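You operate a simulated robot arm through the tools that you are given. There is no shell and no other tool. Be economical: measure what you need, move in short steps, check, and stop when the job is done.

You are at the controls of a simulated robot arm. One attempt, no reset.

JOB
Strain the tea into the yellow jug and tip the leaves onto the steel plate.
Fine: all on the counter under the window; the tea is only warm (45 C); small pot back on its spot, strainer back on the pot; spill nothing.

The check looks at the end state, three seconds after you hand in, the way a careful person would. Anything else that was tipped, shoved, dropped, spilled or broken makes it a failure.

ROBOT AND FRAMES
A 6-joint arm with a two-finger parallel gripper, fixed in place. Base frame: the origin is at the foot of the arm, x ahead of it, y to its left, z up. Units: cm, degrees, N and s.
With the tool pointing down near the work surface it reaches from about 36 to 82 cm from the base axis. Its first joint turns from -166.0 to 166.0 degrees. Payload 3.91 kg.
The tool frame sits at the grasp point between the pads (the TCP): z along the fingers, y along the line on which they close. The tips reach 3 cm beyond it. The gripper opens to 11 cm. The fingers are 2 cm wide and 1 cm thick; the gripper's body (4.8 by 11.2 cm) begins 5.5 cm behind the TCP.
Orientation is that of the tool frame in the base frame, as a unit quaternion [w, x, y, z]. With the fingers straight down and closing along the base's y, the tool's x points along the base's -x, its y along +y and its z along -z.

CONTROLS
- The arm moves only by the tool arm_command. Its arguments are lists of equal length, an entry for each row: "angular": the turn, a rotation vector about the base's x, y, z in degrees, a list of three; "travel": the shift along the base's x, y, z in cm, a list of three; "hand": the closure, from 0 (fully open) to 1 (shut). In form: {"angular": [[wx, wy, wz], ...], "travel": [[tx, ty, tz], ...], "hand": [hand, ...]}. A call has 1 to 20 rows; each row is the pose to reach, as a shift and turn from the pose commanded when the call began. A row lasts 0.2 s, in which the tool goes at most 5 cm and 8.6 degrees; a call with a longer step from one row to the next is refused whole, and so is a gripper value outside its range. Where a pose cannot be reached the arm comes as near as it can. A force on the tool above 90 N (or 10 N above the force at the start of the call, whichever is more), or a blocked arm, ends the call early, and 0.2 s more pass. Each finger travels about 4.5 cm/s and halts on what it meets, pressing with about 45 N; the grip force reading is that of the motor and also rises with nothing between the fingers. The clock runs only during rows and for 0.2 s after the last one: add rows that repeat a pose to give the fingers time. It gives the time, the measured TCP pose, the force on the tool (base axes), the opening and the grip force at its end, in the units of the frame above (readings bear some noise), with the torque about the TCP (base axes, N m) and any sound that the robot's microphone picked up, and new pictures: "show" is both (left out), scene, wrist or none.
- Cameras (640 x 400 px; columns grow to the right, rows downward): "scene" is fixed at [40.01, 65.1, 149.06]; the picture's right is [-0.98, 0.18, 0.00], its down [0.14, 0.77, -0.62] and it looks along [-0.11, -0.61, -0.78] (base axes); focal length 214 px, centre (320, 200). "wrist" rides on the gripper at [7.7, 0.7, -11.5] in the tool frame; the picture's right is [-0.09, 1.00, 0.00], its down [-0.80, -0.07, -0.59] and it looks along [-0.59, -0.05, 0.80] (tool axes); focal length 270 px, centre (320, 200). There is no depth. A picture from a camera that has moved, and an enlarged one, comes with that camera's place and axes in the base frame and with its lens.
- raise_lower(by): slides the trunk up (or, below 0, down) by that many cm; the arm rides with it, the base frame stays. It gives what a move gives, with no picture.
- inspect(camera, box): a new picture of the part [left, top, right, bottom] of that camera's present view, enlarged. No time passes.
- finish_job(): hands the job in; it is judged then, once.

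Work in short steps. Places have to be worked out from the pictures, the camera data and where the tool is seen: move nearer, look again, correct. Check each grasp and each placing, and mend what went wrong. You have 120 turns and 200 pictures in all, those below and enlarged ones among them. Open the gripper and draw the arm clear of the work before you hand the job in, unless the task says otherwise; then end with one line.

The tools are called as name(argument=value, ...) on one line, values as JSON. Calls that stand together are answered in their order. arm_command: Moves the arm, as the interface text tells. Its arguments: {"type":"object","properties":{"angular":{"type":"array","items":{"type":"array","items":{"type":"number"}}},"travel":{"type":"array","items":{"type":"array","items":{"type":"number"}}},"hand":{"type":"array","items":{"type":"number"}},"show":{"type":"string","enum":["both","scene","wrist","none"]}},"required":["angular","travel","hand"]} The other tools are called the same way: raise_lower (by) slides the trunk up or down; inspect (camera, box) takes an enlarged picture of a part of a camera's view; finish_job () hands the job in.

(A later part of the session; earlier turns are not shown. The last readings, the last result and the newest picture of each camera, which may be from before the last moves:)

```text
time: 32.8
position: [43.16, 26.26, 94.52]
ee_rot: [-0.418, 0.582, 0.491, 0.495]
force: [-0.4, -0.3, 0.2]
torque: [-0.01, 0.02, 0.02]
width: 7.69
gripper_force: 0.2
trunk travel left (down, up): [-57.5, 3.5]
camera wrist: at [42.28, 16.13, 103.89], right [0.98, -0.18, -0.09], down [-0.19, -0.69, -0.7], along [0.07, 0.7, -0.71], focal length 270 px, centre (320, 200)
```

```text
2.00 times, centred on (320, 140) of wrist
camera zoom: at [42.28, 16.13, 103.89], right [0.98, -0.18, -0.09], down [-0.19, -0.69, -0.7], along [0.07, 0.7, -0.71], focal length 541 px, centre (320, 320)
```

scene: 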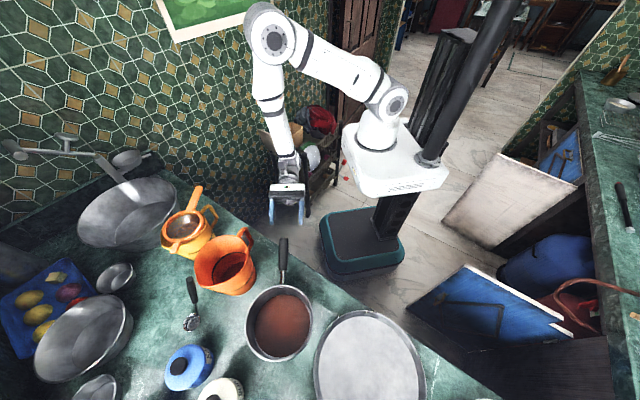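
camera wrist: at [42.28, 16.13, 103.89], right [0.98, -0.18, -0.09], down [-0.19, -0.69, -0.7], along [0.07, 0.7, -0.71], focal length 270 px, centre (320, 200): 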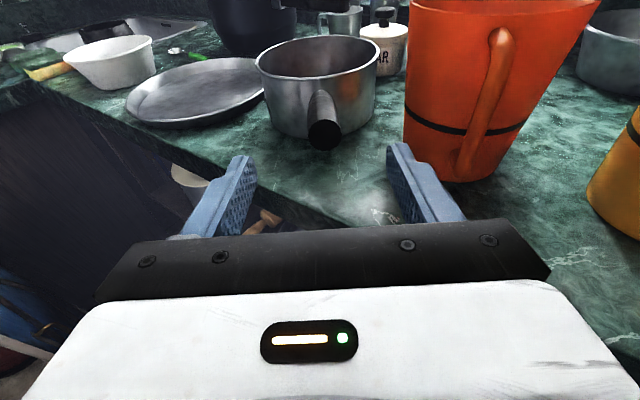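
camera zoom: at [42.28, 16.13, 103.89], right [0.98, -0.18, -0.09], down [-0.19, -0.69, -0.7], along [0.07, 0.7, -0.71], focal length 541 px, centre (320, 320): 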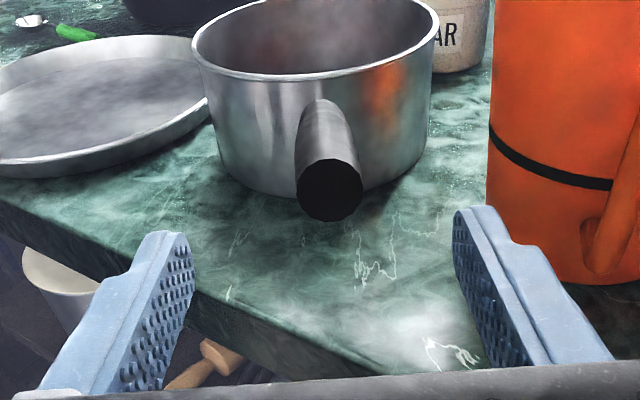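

The handle tip is at about (44.9, 33.3, 93.1), diameter about 2.5 cm, and in line with the tool. I advance so the handle lies lengthwise between the pads.

arm_command(angular=[[0, 0, 0], [0, 0, 0], [0, 0, 0], [0, 0, 0], [0, 0, 0]], travel=[[0.5, 2.7, -0.5], [1, 5.4, -1], [1.5, 8, -1.6], [1.9, 10, -2], [2.2, 11.6, -2.3]], hand=[0.3, 0.3, 0.3, 0.3, 0.3], show="both")

inspect(camera="wrist", box=[220, 60, 420, 240])

```text
time: 34.0
position: [45.48, 37.66, 92.32]
ee_rot: [-0.419, 0.582, 0.491, 0.495]
force: [0.4, 0.8, -1.6]
torque: [0.01, 0.0, 0.03]
width: 7.69
gripper_force: 0.0
trunk travel left (down, up): [-57.5, 3.5]
camera wrist: at [44.43, 27.72, 101.68], right [0.98, -0.18, -0.09], down [-0.19, -0.69, -0.7], along [0.06, 0.7, -0.71], focal length 270 px, centre (320, 200)
```

scene: 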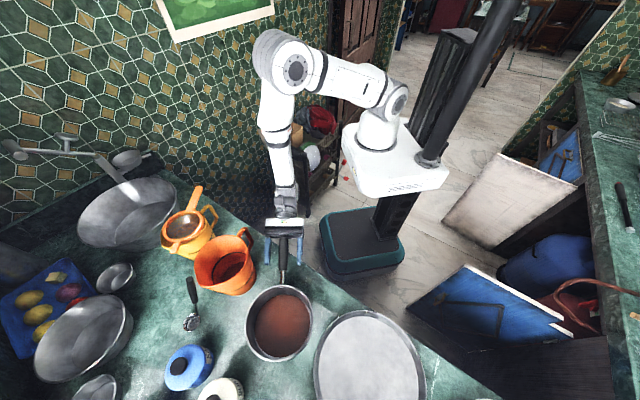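
wrist: 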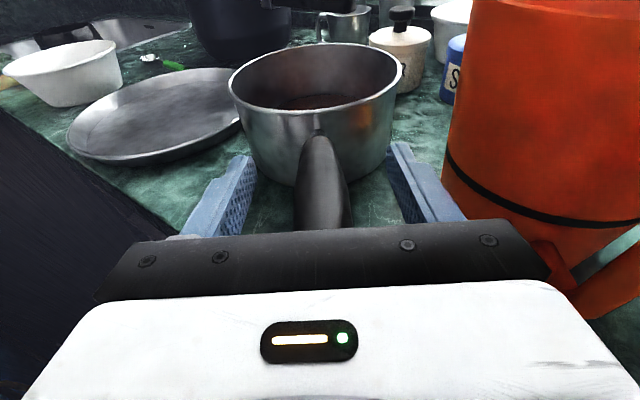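

```text
2.22 times, centred on (320, 150) of wrist
camera zoom: at [44.43, 27.72, 101.68], right [0.98, -0.18, -0.09], down [-0.19, -0.69, -0.7], along [0.06, 0.7, -0.71], focal length 601 px, centre (320, 311)
```

zoom: 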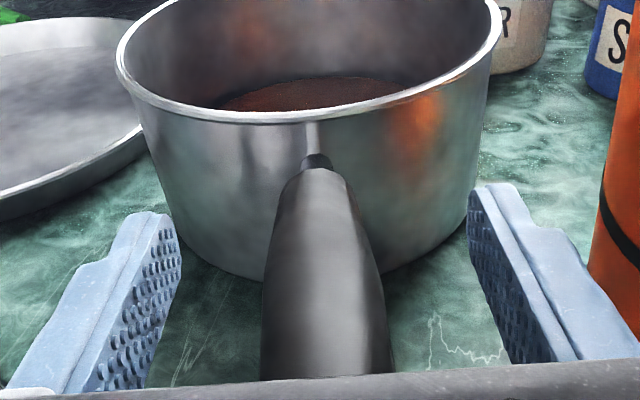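

The handle is centred between the pads. I close.

arm_command(angular=[[0, 0, 0], [0, 0, 0], [0, 0, 0], [0, 0, 0], [0, 0, 0], [0, 0, 0], [0, 0, 0]], travel=[[0, 0, 0], [0, 0, 0], [0, 0, 0], [0, 0, 0], [0, 0, 0], [0, 0, 0], [0, 0, 0]], hand=[0.45, 0.6, 0.75, 0.9, 1, 1, 1], show="wrist")

```text
time: 35.6
position: [45.4, 37.66, 92.24]
ee_rot: [-0.419, 0.582, 0.492, 0.494]
force: [-2.3, 0.2, 0.2]
torque: [-0.01, 0.02, 0.32]
width: 2.61
gripper_force: 45.1
trunk travel left (down, up): [-57.5, 3.5]
camera wrist: at [44.38, 27.68, 101.69], right [0.98, -0.18, -0.09], down [-0.19, -0.69, -0.7], along [0.06, 0.7, -0.71], focal length 270 px, centre (320, 200)
```

wrist: 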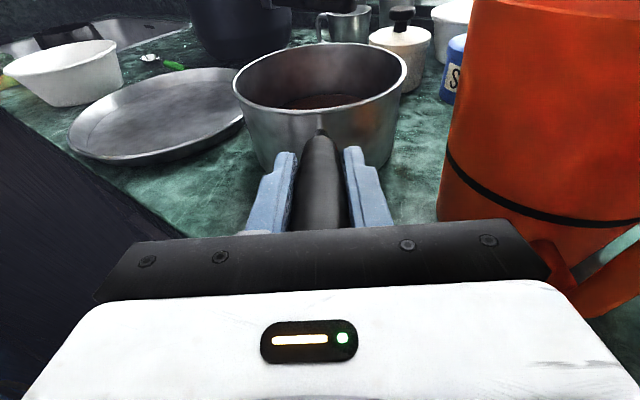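

Gripped at width 2.61. I lift 2 cm slowly to check for sag and weight.

arm_command(angular=[[0, 0, 0], [0, 0, 0], [0, 0, 0], [0, 0, 0], [0, 0, 0], [0, 0, 0]], travel=[[0, 0, 0.3], [0, 0, 0.6], [0, 0, 1], [0, 0, 1.5], [0, 0, 2], [0, 0, 2]], hand=[1, 1, 1, 1, 1, 1], show="both")

```text
time: 37.0
position: [45.47, 37.67, 94.26]
ee_rot: [-0.419, 0.582, 0.491, 0.495]
force: [0.2, -0.1, -7.8]
torque: [-0.91, 0.14, 0.0]
width: 2.6
gripper_force: 45.3
trunk travel left (down, up): [-57.5, 3.5]
camera wrist: at [44.48, 27.72, 103.7], right [0.98, -0.18, -0.09], down [-0.19, -0.69, -0.7], along [0.06, 0.7, -0.71], focal length 270 px, centre (320, 200)
```

scene: 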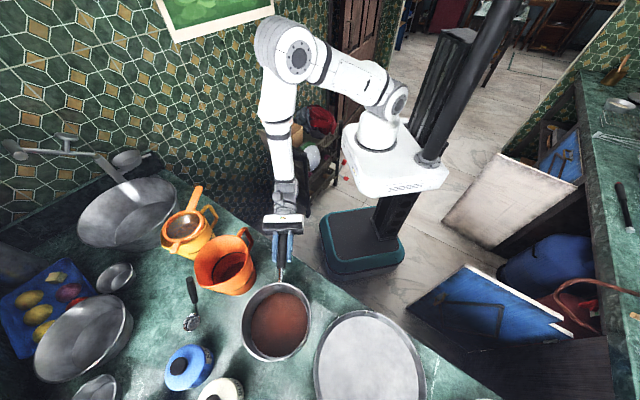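
wrist: 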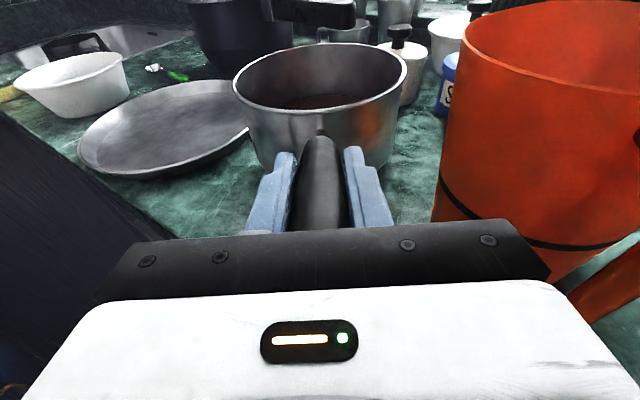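

The pan lifts cleanly (7.8 N) with no slip. I raise it smoothly above jug height.

arm_command(angular=[[0, 0, 0], [0, 0, 0], [0, 0, 0], [0, 0, 0], [0, 0, 0], [0, 0, 0], [0, 0, 0], [0, 0, 0], [0, 0, 0], [0, 0, 0], [0, 0, 0], [0, 0, 0], [0, 0, 0], [0, 0, 0], [0, 0, 0]], travel=[[0, 0, 0.4], [0, 0, 1.1], [0, 0, 2.1], [0, 0, 3.5], [0, 0, 5], [0, 0, 6.7], [0, 0, 8.5], [0, 0, 10.3], [0, 0, 12.1], [0, 0, 13.8], [0, 0, 15.4], [0, 0, 16.8], [0, 0, 17.9], [0, 0, 18.5], [0, 0, 18.7]], hand=[1, 1, 1, 1, 1, 1, 1, 1, 1, 1, 1, 1, 1, 1, 1], show="scene")

```text
time: 40.2
position: [45.42, 37.7, 112.93]
ee_rot: [-0.418, 0.583, 0.491, 0.495]
force: [0.1, -0.3, -7.4]
torque: [-0.91, 0.18, 0.01]
width: 2.57
gripper_force: 45.8
trunk travel left (down, up): [-57.5, 3.5]
```

scene: 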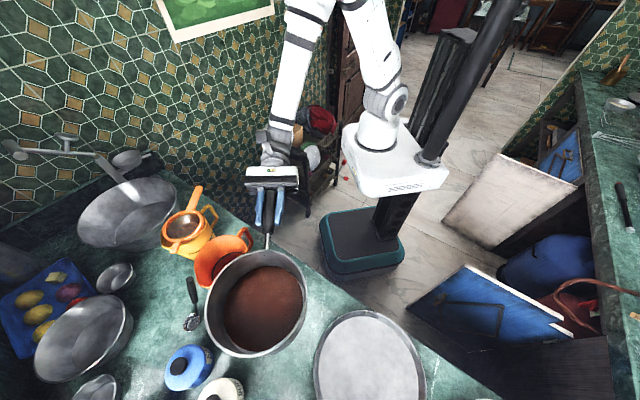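

The pan is level and full. I swing it smoothly to heading 45°, up and to the left of the strainer.

arm_command(angular=[[0, 0, -0.7], [0, 0, -2], [0, 0, -4], [0, 0, -6.5], [0, 0, -9.5], [0, 0, -12.5], [0, 0, -15.5], [0, 0, -18.5], [0, 0, -21.5], [0, 0, -24.5], [0, 0, -27.5], [0, 0, -30.2], [0, 0, -32.4], [0, 0, -34], [0, 0, -34.8], [0, 0, -35]], travel=[[0.13, -0.3, 0], [0.38, -0.86, 0], [0.77, -1.7, 0], [1.24, -2.8, 0], [1.8, -4.1, 0], [2.4, -5.4, 0], [3.0, -6.6, 0], [3.5, -7.9, 0], [4.1, -9.2, 0], [4.7, -10.5, 0], [5.3, -11.8, 0], [5.8, -12.9, 0], [6.2, -13.9, 0], [6.5, -14.6, 0], [6.66, -14.9, 0], [6.7, -15, 0]], hand=[1, 1, 1, 1, 1, 1, 1, 1, 1, 1, 1, 1, 1, 1, 1, 1], show="both")

inspect(camera="scene", box=[120, 150, 320, 310])

```text
time: 43.6
position: [52.05, 22.77, 113.03]
ee_rot: [-0.251, 0.703, 0.294, 0.597]
force: [0.3, 0.2, -7.8]
torque: [-0.66, 0.65, 0.03]
width: 2.57
gripper_force: 45.3
trunk travel left (down, up): [-57.5, 3.5]
camera wrist: at [45.61, 15.15, 122.35], right [0.7, -0.71, -0.09], down [-0.55, -0.46, -0.7], along [0.45, 0.53, -0.71], focal length 270 px, centre (320, 200)
```

scene: 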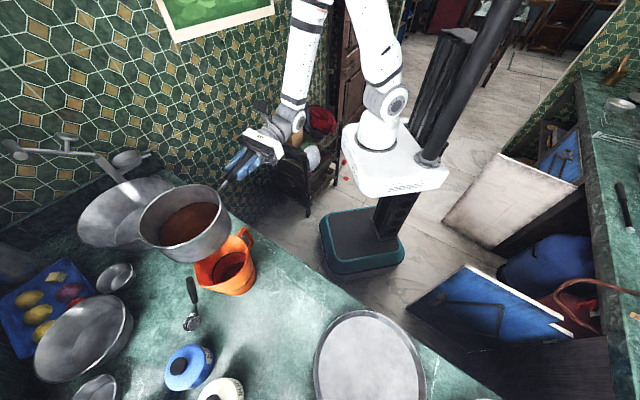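
wrist: 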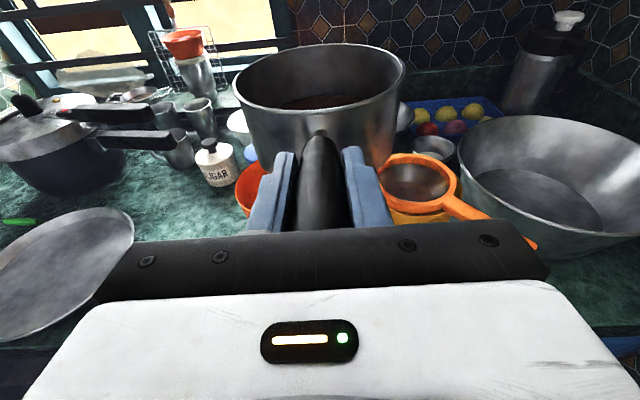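

```text
2.50 times, centred on (220, 230) of scene
camera zoom: at [40.01, 65.1, 149.06], right [-0.98, 0.18, 0.0], down [0.14, 0.77, -0.62], along [-0.11, -0.61, -0.78], focal length 536 px, centre (570, 125)
```

zoom: 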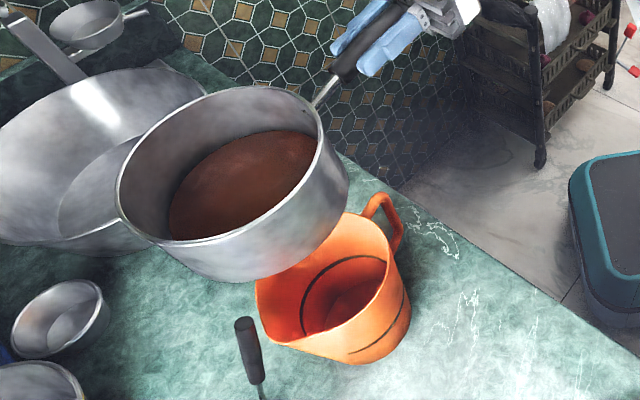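

Pan lip is at about (70.1, 29.1), 2.8 cm left of the strainer centre (71.8, 26.9). I begin a slow roll about the lip while lowering it, first to 20°.

arm_command(angular=[[1.41, 1.41, 0], [2.83, 2.83, 0], [4.24, 4.24, 0], [5.66, 5.66, 0], [8.49, 8.49, 0], [11.3, 11.3, 0], [14.14, 14.14, 0], [14.14, 14.14, 0]], travel=[[0.02, -0.02, 0], [0.05, -0.05, -0.02], [0.09, -0.09, -0.12], [0.13, -0.13, -0.24], [0.23, -0.23, -0.57], [0.37, -0.37, -0.91], [0.52, -0.52, -1.17], [0.52, -0.52, -1.17]], hand=[1, 1, 1, 1, 1, 1, 1, 1], show="wrist")

inspect(camera="scene", box=[120, 150, 320, 310])

```text
time: 45.4
position: [52.79, 22.28, 111.95]
ee_rot: [-0.369, 0.735, 0.184, 0.538]
force: [0.7, 0.1, -7.8]
torque: [-0.73, 0.56, 0.01]
width: 2.57
gripper_force: 45.1
trunk travel left (down, up): [-57.5, 3.5]
camera wrist: at [48.45, 12.31, 120.38], right [0.64, -0.65, -0.42], down [-0.72, -0.29, -0.63], along [0.28, 0.7, -0.65], focal length 270 px, centre (320, 200)
```

wrist: 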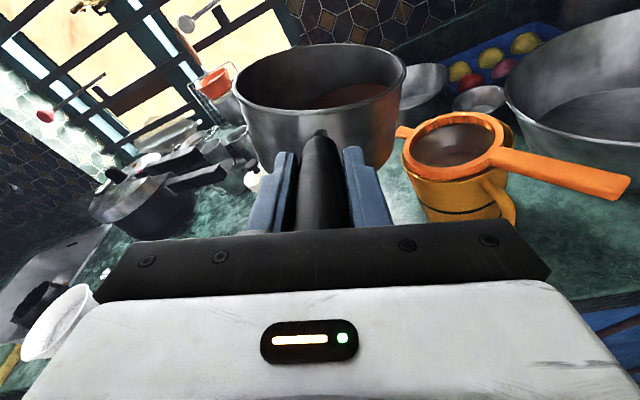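

```text
2.50 times, centred on (220, 230) of scene
camera zoom: at [40.01, 65.1, 149.06], right [-0.98, 0.18, 0.0], down [0.14, 0.77, -0.62], along [-0.11, -0.61, -0.78], focal length 536 px, centre (570, 125)
```

zoom: 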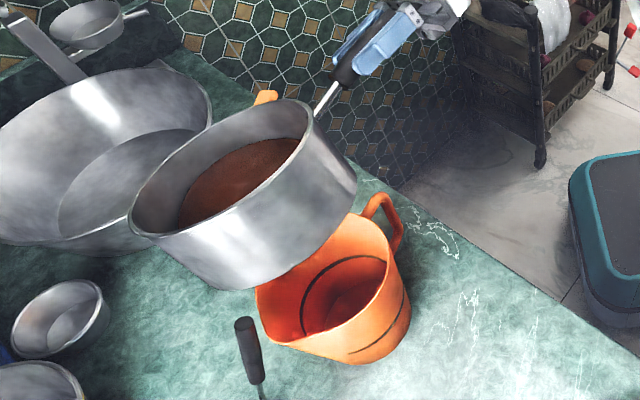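

Tea is still well below the lip. I continue to 32° with a small lateral correction.

arm_command(angular=[[1.41, 1.41, 0], [2.83, 2.83, 0], [4.24, 4.24, 0], [5.66, 5.66, 0], [7.07, 7.07, 0], [8.49, 8.49, 0], [8.49, 8.49, 0]], travel=[[0.05, -0.2, 0], [0.12, -0.45, 0], [0.2, -0.65, 0], [0.3, -0.9, 0], [0.42, -1.02, 0], [0.54, -1.14, 0], [0.54, -1.14, 0]], hand=[1, 1, 1, 1, 1, 1, 1], show="wrist")

inspect(camera="scene", box=[120, 150, 320, 310])

```text
time: 47.0
position: [53.29, 21.1, 111.8]
ee_rot: [-0.434, 0.743, 0.116, 0.495]
force: [0.9, -0.4, -6.4]
torque: [-0.78, 0.56, -0.04]
width: 2.57
gripper_force: 44.9
trunk travel left (down, up): [-57.5, 3.5]
camera wrist: at [50.17, 9.99, 119.38], right [0.56, -0.57, -0.6], down [-0.81, -0.2, -0.55], along [0.19, 0.8, -0.57], focal length 270 px, centre (320, 200)
```

wrist: 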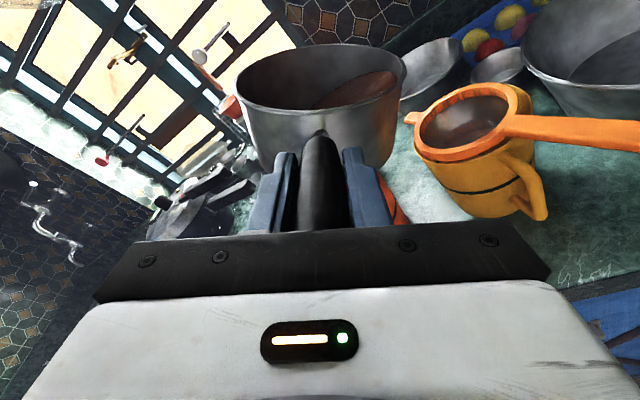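

```text
2.50 times, centred on (220, 230) of scene
camera zoom: at [40.01, 65.1, 149.06], right [-0.98, 0.18, 0.0], down [0.14, 0.77, -0.62], along [-0.11, -0.61, -0.78], focal length 536 px, centre (570, 125)
```

zoom: 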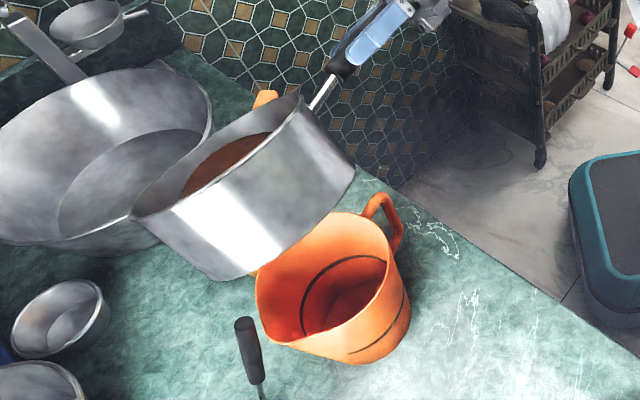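

Tea is nearing the lip. I continue 1° per row to 42°, keeping the lip in place.

arm_command(angular=[[0.71, 0.71, 0], [1.41, 1.41, 0], [2.12, 2.12, 0], [2.83, 2.83, 0], [3.54, 3.54, 0], [4.24, 4.24, 0], [4.95, 4.95, 0], [5.66, 5.66, 0], [6.36, 6.36, 0], [7.07, 7.07, 0], [7.07, 7.07, 0]], travel=[[0.06, -0.06, 0], [0.13, -0.13, 0], [0.2, -0.2, 0], [0.27, -0.27, 0], [0.33, -0.33, 0], [0.4, -0.4, 0], [0.47, -0.47, 0], [0.54, -0.54, 0], [0.61, -0.61, 0], [0.69, -0.69, 0], [0.69, -0.69, 0]], hand=[1, 1, 1, 1, 1, 1, 1, 1, 1, 1, 1], show="both")

inspect(camera="wrist", box=[220, 20, 540, 220])

```text
time: 49.4
position: [53.93, 20.51, 111.84]
ee_rot: [-0.486, 0.744, 0.059, 0.454]
force: [-0.1, -0.6, -7.4]
torque: [-0.78, 0.47, -0.04]
width: 2.57
gripper_force: 44.6
trunk travel left (down, up): [-57.5, 3.5]
camera wrist: at [51.73, 8.48, 118.26], right [0.48, -0.49, -0.73], down [-0.87, -0.14, -0.47], along [0.13, 0.86, -0.49], focal length 270 px, centre (320, 200)
```

scene: 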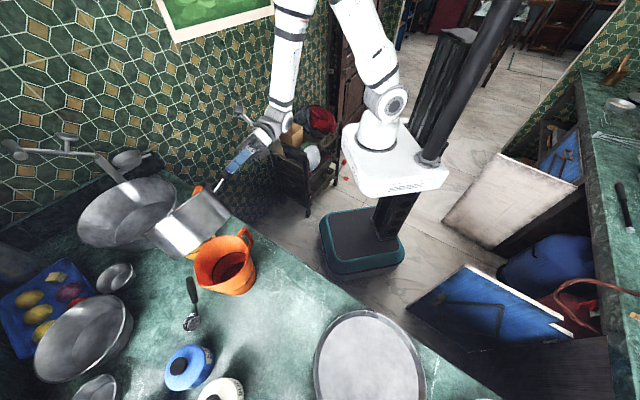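
wrist: 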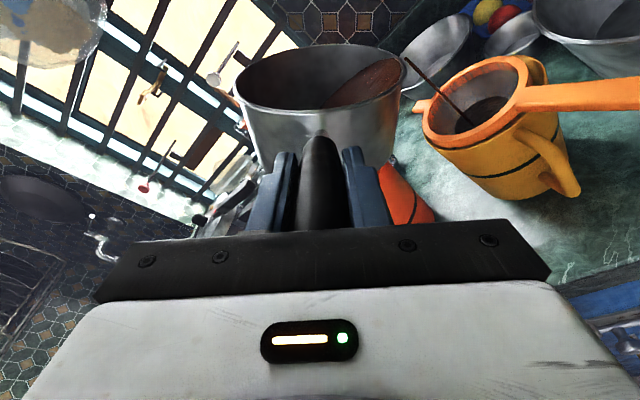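

```text
2.00 times, centred on (380, 120) of wrist
camera zoom: at [51.73, 8.48, 118.26], right [0.48, -0.49, -0.73], down [-0.87, -0.14, -0.47], along [0.13, 0.86, -0.49], focal length 541 px, centre (200, 360)
```

zoom: 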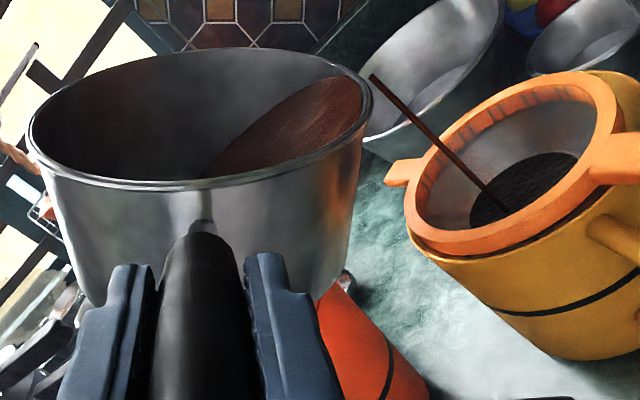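

A thin stream lands inside the strainer and leaves are collecting. I continue slowly, 0.5° per row, watching it.

arm_command(angular=[[0.35, 0.35, 0], [0.71, 0.71, 0], [1.06, 1.06, 0], [1.41, 1.41, 0], [1.77, 1.77, 0], [2.12, 2.12, 0], [2.47, 2.47, 0], [2.83, 2.83, 0], [3.18, 3.18, 0], [3.54, 3.54, 0], [3.89, 3.89, 0], [4.24, 4.24, 0], [4.6, 4.6, 0], [4.95, 4.95, 0], [4.95, 4.95, 0], [4.95, 4.95, 0]], travel=[[0.04, -0.04, 0], [0.08, -0.08, -0.02], [0.12, -0.12, -0.04], [0.16, -0.16, -0.06], [0.2, -0.2, -0.08], [0.24, -0.24, -0.1], [0.28, -0.28, -0.11], [0.32, -0.32, -0.12], [0.36, -0.36, -0.14], [0.4, -0.4, -0.15], [0.44, -0.44, -0.17], [0.48, -0.48, -0.18], [0.53, -0.53, -0.19], [0.57, -0.57, -0.2], [0.57, -0.57, -0.2], [0.57, -0.57, -0.2]], hand=[1, 1, 1, 1, 1, 1, 1, 1, 1, 1, 1, 1, 1, 1, 1, 1], show="wrist")

inspect(camera="wrist", box=[220, 20, 540, 220])

```text
time: 52.8
position: [54.47, 19.96, 111.55]
ee_rot: [-0.52, 0.742, 0.018, 0.424]
force: [0.1, 0.1, -6.0]
torque: [-0.74, 0.45, 0.01]
width: 2.6
gripper_force: 45.1
trunk travel left (down, up): [-57.5, 3.5]
camera wrist: at [52.77, 7.32, 117.14], right [0.41, -0.42, -0.81], down [-0.91, -0.1, -0.41], along [0.09, 0.9, -0.42], focal length 270 px, centre (320, 200)
```

wrist: 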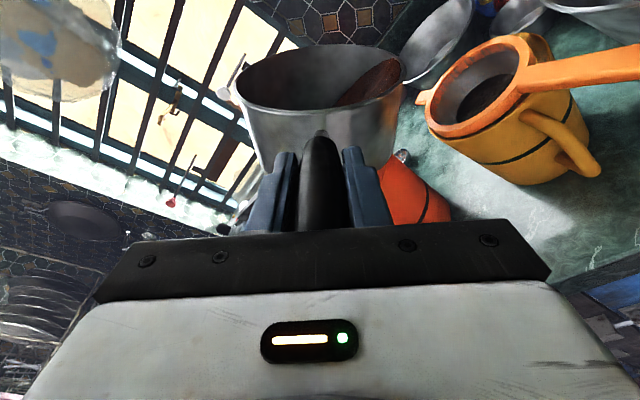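

```text
2.00 times, centred on (380, 120) of wrist
camera zoom: at [52.77, 7.32, 117.14], right [0.41, -0.42, -0.81], down [-0.91, -0.1, -0.41], along [0.09, 0.9, -0.42], focal length 541 px, centre (200, 360)
```

zoom: 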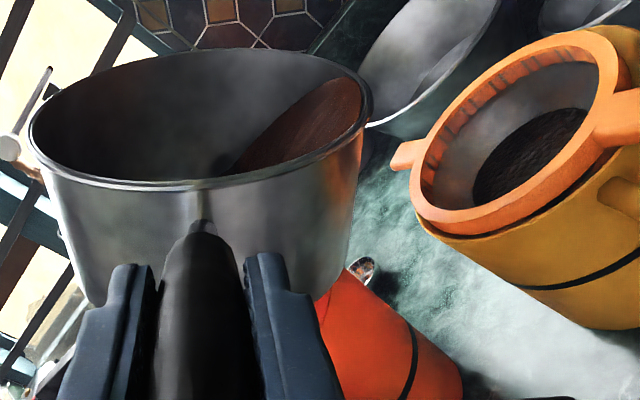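

Flow stops when the tilt stops, so it is well controlled. I continue to 63°.

arm_command(angular=[[0.5, 0.5, 0], [1, 1, 0], [1.5, 1.5, 0], [2, 2, 0], [2.5, 2.5, 0], [3, 3, 0], [3.5, 3.5, 0], [4, 4, 0], [4.5, 4.5, 0], [5, 5, 0], [5.5, 5.5, 0], [6, 6, 0], [6.5, 6.5, 0], [7, 7, 0], [7.5, 7.5, 0], [8, 8, 0], [8.5, 8.5, 0], [9, 9, 0], [9.5, 9.5, 0], [9.9, 9.9, 0]], travel=[[0.06, -0.06, -0.02], [0.12, -0.12, -0.04], [0.19, -0.19, -0.06], [0.25, -0.25, -0.08], [0.31, -0.31, -0.1], [0.38, -0.38, -0.12], [0.44, -0.44, -0.14], [0.51, -0.51, -0.16], [0.57, -0.57, -0.18], [0.64, -0.64, -0.2], [0.7, -0.7, -0.22], [0.77, -0.77, -0.25], [0.83, -0.83, -0.28], [0.9, -0.9, -0.3], [0.96, -0.96, -0.32], [1.03, -1.03, -0.35], [1.09, -1.09, -0.38], [1.16, -1.16, -0.4], [1.22, -1.22, -0.42], [1.27, -1.27, -0.44]], hand=[1, 1, 1, 1, 1, 1, 1, 1, 1, 1, 1, 1, 1, 1, 1, 1, 1, 1, 1, 1], show="wrist")

inspect(camera="wrist", box=[220, 0, 540, 200])

inspect(camera="scene", box=[120, 150, 320, 310])

```text
time: 57.0
position: [55.75, 18.58, 111.13]
ee_rot: [-0.581, 0.728, -0.064, 0.359]
force: [0.1, 0.3, -5.5]
torque: [-0.61, 0.34, 0.02]
width: 2.56
gripper_force: 45.7
trunk travel left (down, up): [-57.5, 3.5]
camera wrist: at [54.85, 5.27, 114.63], right [0.26, -0.27, -0.93], down [-0.97, -0.05, -0.26], along [0.03, 0.96, -0.27], focal length 270 px, centre (320, 200)
```

wrist: 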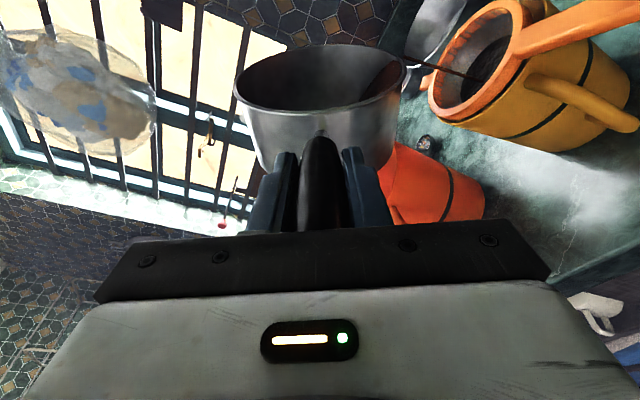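

```text
2.00 times, centred on (380, 100) of wrist
camera zoom: at [54.85, 5.27, 114.63], right [0.26, -0.27, -0.93], down [-0.97, -0.05, -0.26], along [0.03, 0.96, -0.27], focal length 541 px, centre (200, 400)
```

zoom: 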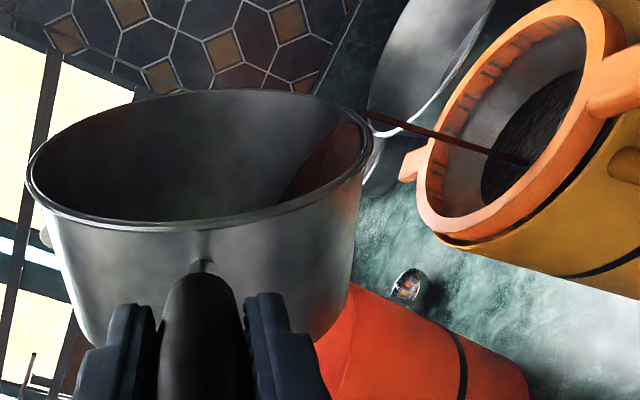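

```text
2.50 times, centred on (220, 230) of scene
camera zoom: at [40.01, 65.1, 149.06], right [-0.98, 0.18, 0.0], down [0.14, 0.77, -0.62], along [-0.11, -0.61, -0.78], focal length 536 px, centre (570, 125)
```

zoom: 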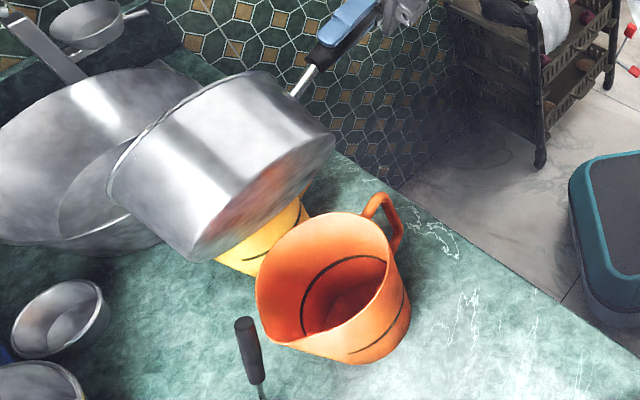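

Stream lands in the strainer's centre. I continue to 83°.

arm_command(angular=[[0.71, 0.71, 0], [1.41, 1.41, 0], [2.12, 2.12, 0], [2.83, 2.83, 0], [3.54, 3.54, 0], [4.24, 4.24, 0], [4.95, 4.95, 0], [5.66, 5.66, 0], [6.36, 6.36, 0], [7.07, 7.07, 0], [7.78, 7.78, 0], [8.49, 8.49, 0], [9.19, 9.19, 0], [9.9, 9.9, 0], [10.6, 10.6, 0], [11.3, 11.3, 0], [12, 12, 0], [12.7, 12.7, 0], [13.4, 13.4, 0], [14.14, 14.14, 0]], travel=[[0.09, -0.09, -0.02], [0.19, -0.19, -0.05], [0.29, -0.29, -0.08], [0.39, -0.39, -0.11], [0.49, -0.49, -0.14], [0.59, -0.59, -0.18], [0.69, -0.69, -0.22], [0.79, -0.79, -0.26], [0.89, -0.89, -0.3], [0.99, -0.99, -0.34], [1.09, -1.09, -0.38], [1.19, -1.19, -0.42], [1.3, -1.3, -0.46], [1.4, -1.4, -0.5], [1.5, -1.5, -0.55], [1.6, -1.6, -0.6], [1.71, -1.71, -0.65], [1.81, -1.81, -0.7], [1.91, -1.91, -0.74], [2.02, -2.02, -0.78]], hand=[1, 1, 1, 1, 1, 1, 1, 1, 1, 1, 1, 1, 1, 1, 1, 1, 1, 1, 1, 1], show="wrist")

inspect(camera="wrist", box=[220, 0, 540, 200])

inspect(camera="scene", box=[120, 150, 320, 310])

```text
time: 61.2
position: [57.74, 16.54, 110.37]
ee_rot: [-0.654, 0.689, -0.179, 0.256]
force: [-0.3, -0.6, -4.2]
torque: [-0.52, 0.23, -0.01]
width: 2.57
gripper_force: 45.3
trunk travel left (down, up): [-57.5, 3.5]
camera wrist: at [57.39, 2.76, 110.7], right [0.02, -0.03, -1.0], down [-1.0, -0.01, -0.02], along [-0.01, 1.0, -0.03], focal length 270 px, centre (320, 200)
```

wrist: 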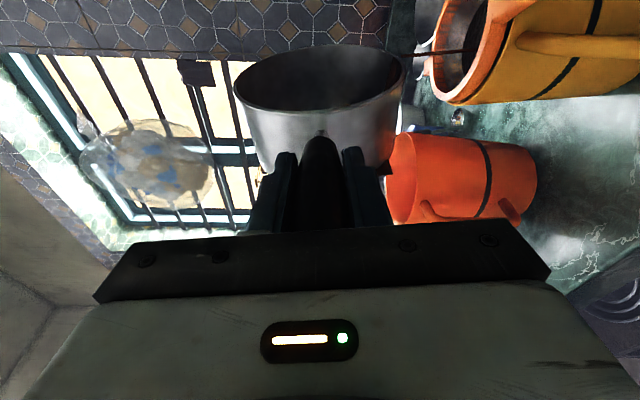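

```text
2.00 times, centred on (380, 100) of wrist
camera zoom: at [57.39, 2.76, 110.7], right [0.02, -0.03, -1.0], down [-1.0, -0.01, -0.02], along [-0.01, 1.0, -0.03], focal length 541 px, centre (200, 400)
```

zoom: 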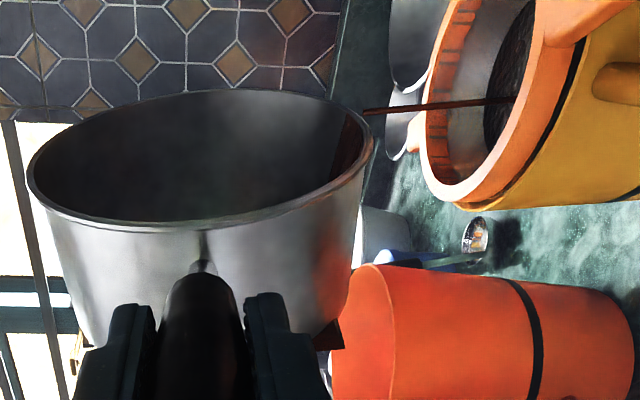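

```text
2.50 times, centred on (220, 230) of scene
camera zoom: at [40.01, 65.1, 149.06], right [-0.98, 0.18, 0.0], down [0.14, 0.77, -0.62], along [-0.11, -0.61, -0.78], focal length 536 px, centre (570, 125)
```

zoom: 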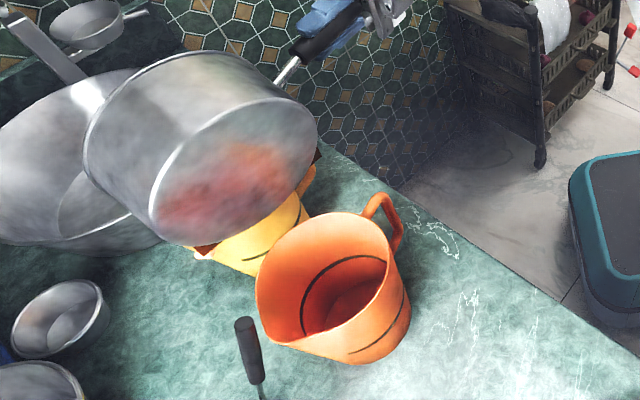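

Clear of the orange jug, and the stream is still on target. I continue to 103°.

arm_command(angular=[[0.71, 0.71, 0], [1.41, 1.41, 0], [2.12, 2.12, 0], [2.83, 2.83, 0], [3.54, 3.54, 0], [4.24, 4.24, 0], [4.95, 4.95, 0], [5.66, 5.66, 0], [6.36, 6.36, 0], [7.07, 7.07, 0], [7.78, 7.78, 0], [8.49, 8.49, 0], [9.19, 9.19, 0], [9.9, 9.9, 0], [10.6, 10.6, 0], [11.3, 11.3, 0], [12, 12, 0], [12.7, 12.7, 0], [13.4, 13.4, 0], [14.14, 14.14, 0]], travel=[[0.1, -0.1, 0], [0.2, -0.2, 0.0], [0.31, -0.31, 0.01], [0.41, -0.41, 0.01], [0.51, -0.51, 0.01], [0.62, -0.62, 0.01], [0.72, -0.72, 0], [0.82, -0.82, -0.01], [0.93, -0.93, -0.02], [1.03, -1.03, -0.04], [1.13, -1.13, -0.06], [1.24, -1.24, -0.08], [1.34, -1.34, -0.11], [1.44, -1.44, -0.14], [1.54, -1.54, -0.18], [1.65, -1.65, -0.22], [1.75, -1.75, -0.26], [1.85, -1.85, -0.3], [1.95, -1.95, -0.35], [2.05, -2.05, -0.39]], hand=[1, 1, 1, 1, 1, 1, 1, 1, 1, 1, 1, 1, 1, 1, 1, 1, 1, 1, 1, 1], show="wrist")

inspect(camera="wrist", box=[220, 0, 540, 200])

inspect(camera="scene", box=[120, 150, 320, 310])

```text
time: 65.4
position: [59.85, 14.54, 110.02]
ee_rot: [0.706, -0.631, 0.286, -0.145]
force: [-0.5, 0.1, -3.7]
torque: [-0.5, 0.23, 0.0]
width: 2.57
gripper_force: 44.9
trunk travel left (down, up): [-57.5, 3.5]
camera wrist: at [59.1, 1.03, 107.07], right [-0.23, 0.21, -0.95], down [-0.97, -0.04, 0.22], along [0.01, 0.98, 0.22], focal length 270 px, centre (320, 200)
```

wrist: 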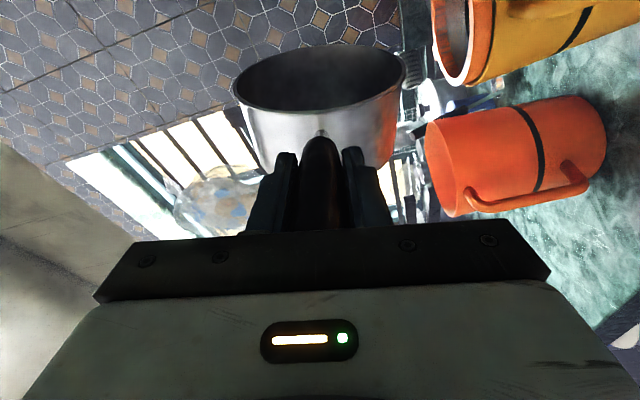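

```text
2.00 times, centred on (380, 100) of wrist
camera zoom: at [59.1, 1.03, 107.07], right [-0.23, 0.21, -0.95], down [-0.97, -0.04, 0.22], along [0.01, 0.98, 0.22], focal length 541 px, centre (200, 400)
```

zoom: 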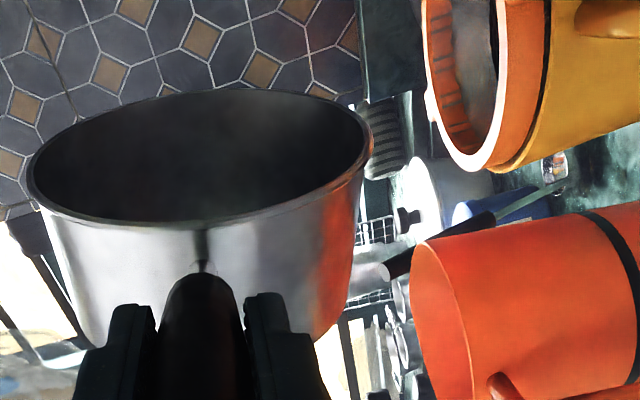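

```text
2.50 times, centred on (220, 230) of scene
camera zoom: at [40.01, 65.1, 149.06], right [-0.98, 0.18, 0.0], down [0.14, 0.77, -0.62], along [-0.11, -0.61, -0.78], focal length 536 px, centre (570, 125)
```

zoom: 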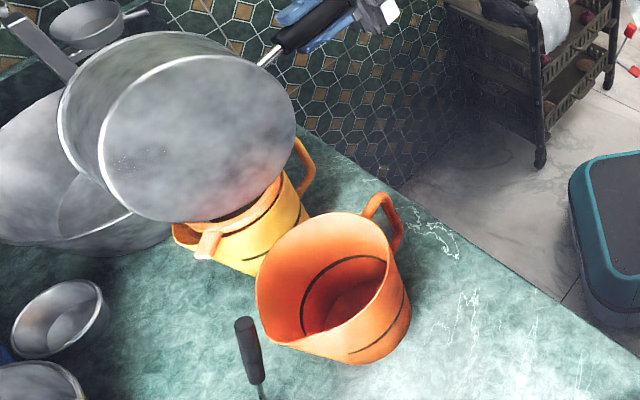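

The pan looks empty. I tip further to 118° and hold so the last drops fall.

arm_command(angular=[[2.12, 2.12, 0], [4.24, 4.24, 0], [6.36, 6.36, 0], [8.49, 8.49, 0], [10.6, 10.6, 0], [10.6, 10.6, 0], [10.6, 10.6, 0], [10.6, 10.6, 0], [10.6, 10.6, 0], [10.6, 10.6, 0], [10.6, 10.6, 0], [10.6, 10.6, 0]], travel=[[0.3, -0.3, -0.12], [0.6, -0.6, -0.28], [0.88, -0.88, -0.48], [1.15, -1.15, -0.7], [1.41, -1.41, -0.94], [1.41, -1.41, -0.94], [1.41, -1.41, -0.94], [1.41, -1.41, -0.94], [1.41, -1.41, -0.94], [1.41, -1.41, -0.94], [1.41, -1.41, -0.94], [1.41, -1.41, -0.94]], hand=[1, 1, 1, 1, 1, 1, 1, 1, 1, 1, 1, 1], show="none")

inspect(camera="wrist", box=[220, 0, 540, 200])

```text
time: 68.0
position: [61.34, 13.05, 109.06]
ee_rot: [0.733, -0.572, 0.364, -0.06]
force: [-0.2, -0.8, -3.5]
torque: [-0.5, 0.24, 0.03]
width: 2.56
gripper_force: 45.0
trunk travel left (down, up): [-57.5, 3.5]
```

```text
2.00 times, centred on (380, 100) of wrist
camera zoom: at [59.77, 0.29, 103.92], right [-0.39, 0.38, -0.84], down [-0.92, -0.09, 0.39], along [0.07, 0.92, 0.38], focal length 541 px, centre (200, 400)
```

zoom: 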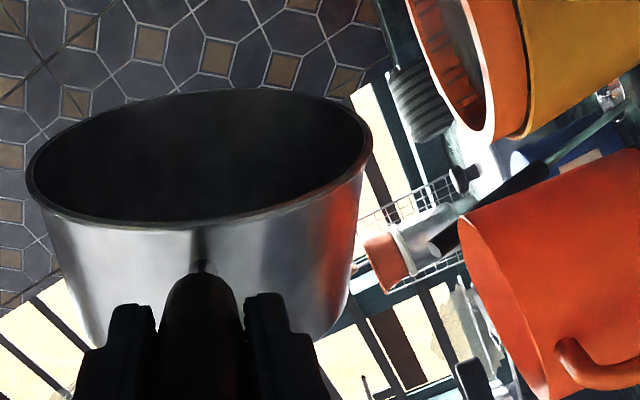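

Steady pan weight of 3.5 N, so it is empty. I unwind the roll about the lip while raising the pan.

arm_command(angular=[[-5.66, -5.66, 0], [-11.3, -11.3, 0], [-17, -17, 0], [-22.6, -22.6, 0], [-28.3, -28.3, 0], [-33.9, -33.9, 0], [-39.6, -39.6, 0], [-45.3, -45.3, 0], [-50.9, -50.9, 0], [-56.6, -56.6, 0], [-62.2, -62.2, 0], [-67.9, -67.9, 0], [-73.5, -73.5, 0], [-79.2, -79.2, 0], [-83.4, -83.4, 0]], travel=[[-0.73, 0.73, 1.57], [-1.51, 1.51, 2.98], [-2.31, 2.31, 4.24], [-3.15, 3.15, 5.34], [-3.97, 3.97, 6.27], [-4.79, 4.79, 7.05], [-5.57, 5.57, 7.66], [-6.31, 6.31, 8.12], [-7.0, 7.0, 8.44], [-7.6, 7.6, 8.13], [-8.12, 8.12, 7.72], [-8.55, 8.55, 7.21], [-8.87, 8.87, 6.12], [-9.08, 9.08, 4.99], [-9.16, 9.16, 4.11]], hand=[1, 1, 1, 1, 1, 1, 1, 1, 1, 1, 1, 1, 1, 1, 1], show="both")

inspect(camera="scene", box=[120, 150, 320, 310])

```text
time: 71.2
position: [52.1, 22.44, 113.19]
ee_rot: [-0.25, 0.702, 0.294, 0.598]
force: [0.1, 0.3, -3.8]
torque: [-0.41, 0.37, -0.01]
width: 2.56
gripper_force: 45.0
trunk travel left (down, up): [-57.5, 3.5]
camera wrist: at [45.52, 14.69, 122.5], right [0.7, -0.71, -0.09], down [-0.55, -0.46, -0.7], along [0.45, 0.53, -0.71], focal length 270 px, centre (320, 200)
```

scene: 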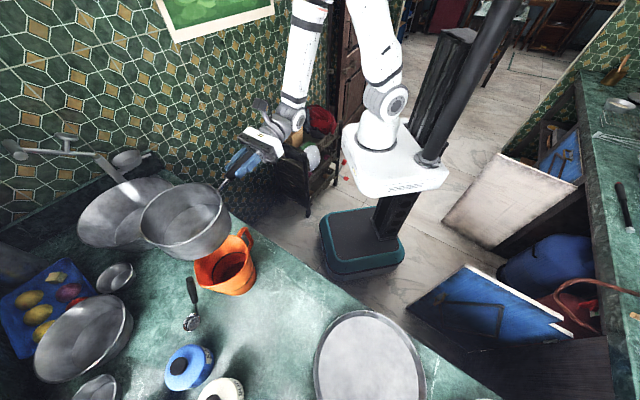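
wrist: 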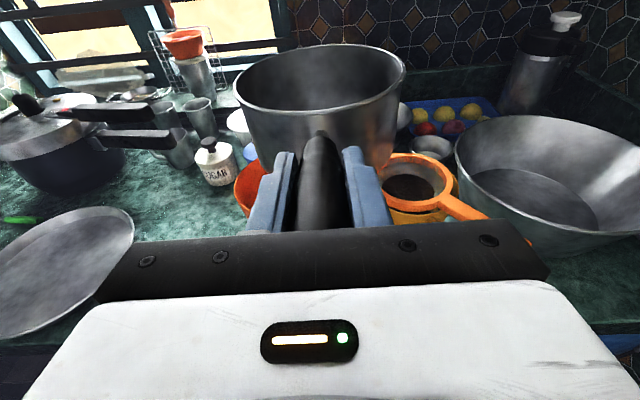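

```text
2.50 times, centred on (220, 230) of scene
camera zoom: at [40.01, 65.1, 149.06], right [-0.98, 0.18, 0.0], down [0.14, 0.77, -0.62], along [-0.11, -0.61, -0.78], focal length 536 px, centre (570, 125)
```

zoom: 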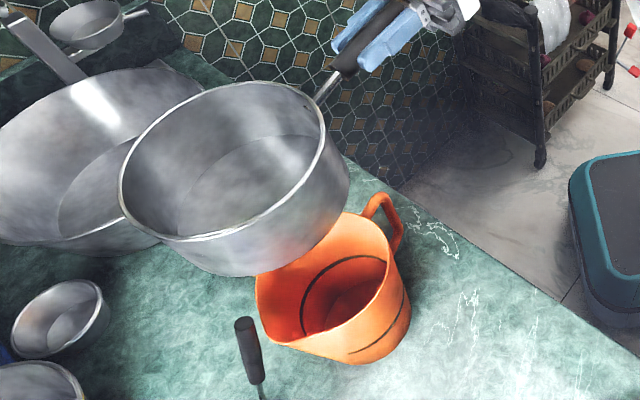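

The pan is empty and clean. I swing it back over its spot.

arm_command(angular=[[0, 0, 2], [0, 0, 6], [0, 0, 11], [0, 0, 16], [0, 0, 21], [0, 0, 26], [0, 0, 31], [0, 0, 34], [0, 0, 35], [0, 0, 35]], travel=[[-0.4, 0.9, 0], [-1.1, 2.6, 0], [-2.1, 4.8, 0], [-3.0, 7, 0], [-4, 9.1, 0], [-4.9, 11.3, 0], [-5.9, 13.5, 0], [-6.45, 14.8, 0], [-6.65, 15.23, 0], [-6.65, 15.23, 0]], hand=[1, 1, 1, 1, 1, 1, 1, 1, 1, 1], show="none")

arm_command(angular=[[0, 0, 0], [0, 0, 0], [0, 0, 0], [0, 0, 0], [0, 0, 0], [0, 0, 0], [0, 0, 0], [0, 0, 0]], travel=[[0, 0, -2], [0, 0, -5], [0, 0, -8.5], [0, 0, -12], [0, 0, -15], [0, 0, -17], [0, 0, -18.4], [0, 0, -18.4]], hand=[1, 1, 1, 1, 1, 1, 1, 1], show="both")

inspect(camera="scene", box=[120, 170, 320, 370])

```text
time: 73.4
position: [45.35, 37.51, 113.02]
ee_rot: [-0.42, 0.581, 0.491, 0.494]
force: [-0.3, -1.2, -4.0]
torque: [-0.55, 0.1, 0.03]
width: 2.56
gripper_force: 44.5
trunk travel left (down, up): [-57.5, 3.5]
```

```text
time: 75.2
position: [45.32, 37.5, 94.79]
ee_rot: [-0.419, 0.582, 0.492, 0.495]
force: [0.1, -0.6, -4.5]
torque: [-0.52, 0.11, 0.02]
width: 2.56
gripper_force: 44.8
trunk travel left (down, up): [-57.5, 3.5]
camera wrist: at [44.43, 27.43, 104.11], right [0.98, -0.18, -0.09], down [-0.19, -0.69, -0.7], along [0.06, 0.7, -0.71], focal length 270 px, centre (320, 200)
```

scene: 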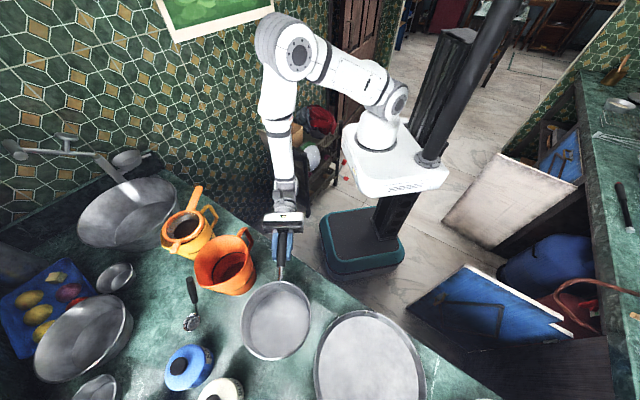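
wrist: 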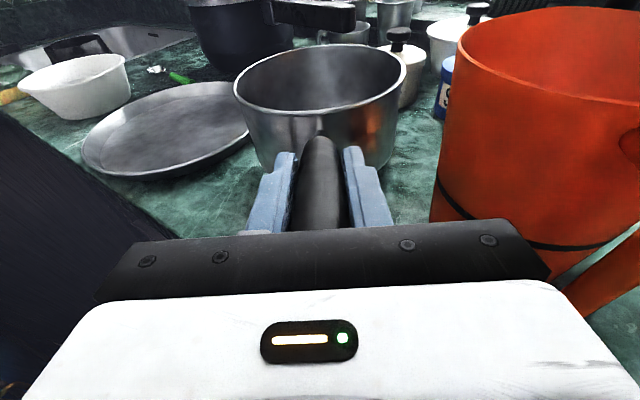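

```text
2.00 times, centred on (220, 270) of scene
camera zoom: at [40.01, 65.1, 149.06], right [-0.98, 0.18, 0.0], down [0.14, 0.77, -0.62], along [-0.11, -0.61, -0.78], focal length 429 px, centre (520, 60)
```

zoom: 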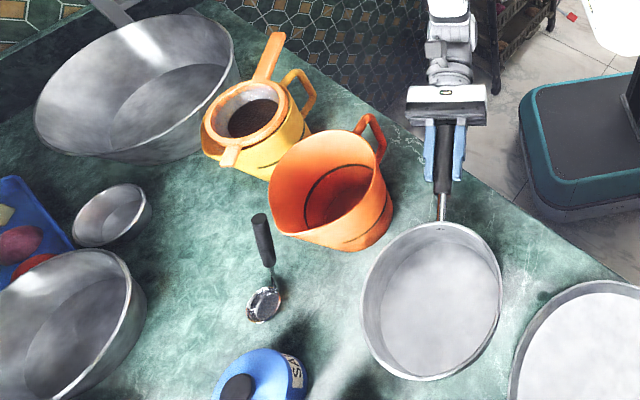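

No spills are visible. I lower the pan the last 2 cm gently onto its spot.

arm_command(angular=[[0, 0, 0], [0, 0, 0], [0, 0, 0], [0, 0, 0], [0, 0, 0]], travel=[[0.1, 0.15, -0.8], [0.1, 0.15, -1.5], [0.1, 0.15, -2], [0.1, 0.15, -2.3], [0.1, 0.15, -2.3]], hand=[1, 1, 1, 1, 1], show="none")

```text
time: 76.4
position: [45.71, 37.64, 92.46]
ee_rot: [-0.419, 0.582, 0.491, 0.495]
force: [-0.3, 1.9, -0.1]
torque: [0.48, 0.23, -0.1]
width: 2.58
gripper_force: 45.6
trunk travel left (down, up): [-57.5, 3.5]
```

Far edge of the pan touches first. I lower 0.25 cm more with a hair of pitch up.

arm_command(angular=[[0.3, -0.05, 0], [0.6, -0.1, 0], [0.6, -0.1, 0]], travel=[[0, 0, -0.1], [0, 0, -0.25], [0, 0, -0.25]], hand=[1, 1, 1], show="none")

```text
time: 77.2
position: [45.66, 37.55, 92.34]
ee_rot: [-0.422, 0.578, 0.488, 0.499]
force: [3.4, -3.1, 7.1]
torque: [0.51, 0.22, -0.26]
width: 2.58
gripper_force: 44.8
trunk travel left (down, up): [-57.5, 3.5]
```

Seated. I release slowly.

arm_command(angular=[[0, 0, 0], [0, 0, 0], [0, 0, 0], [0, 0, 0], [0, 0, 0]], travel=[[0, 0, 0.1], [0, 0, 0.1], [0, 0, 0.1], [0, 0, 0.1], [0, 0, 0.1]], hand=[0.7, 0.6, 0.45, 0.35, 0.3], show="both")

```text
time: 78.4
position: [45.52, 37.69, 92.29]
ee_rot: [-0.422, 0.579, 0.488, 0.498]
force: [0.0, -0.5, 0.2]
torque: [-0.02, 0.0, -0.03]
width: 7.69
gripper_force: 0.1
trunk travel left (down, up): [-57.5, 3.5]
camera wrist: at [44.51, 27.49, 101.59], right [0.98, -0.18, -0.09], down [-0.19, -0.69, -0.7], along [0.07, 0.71, -0.7], focal length 270 px, centre (320, 200)
```

scene: 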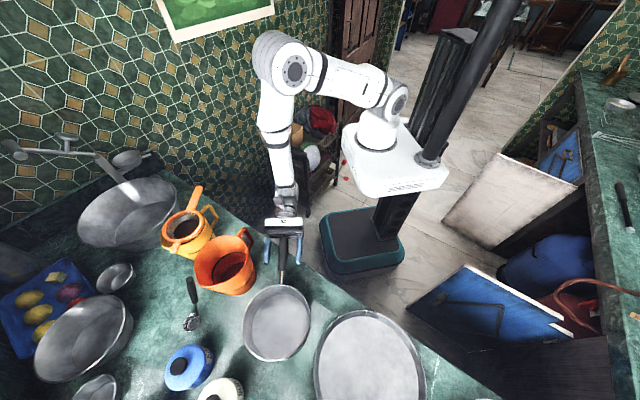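
wrist: 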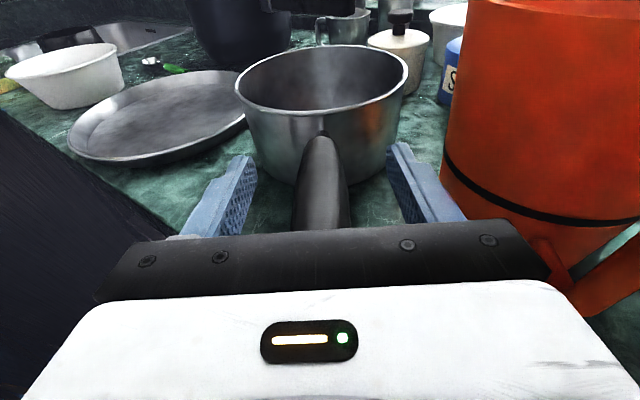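

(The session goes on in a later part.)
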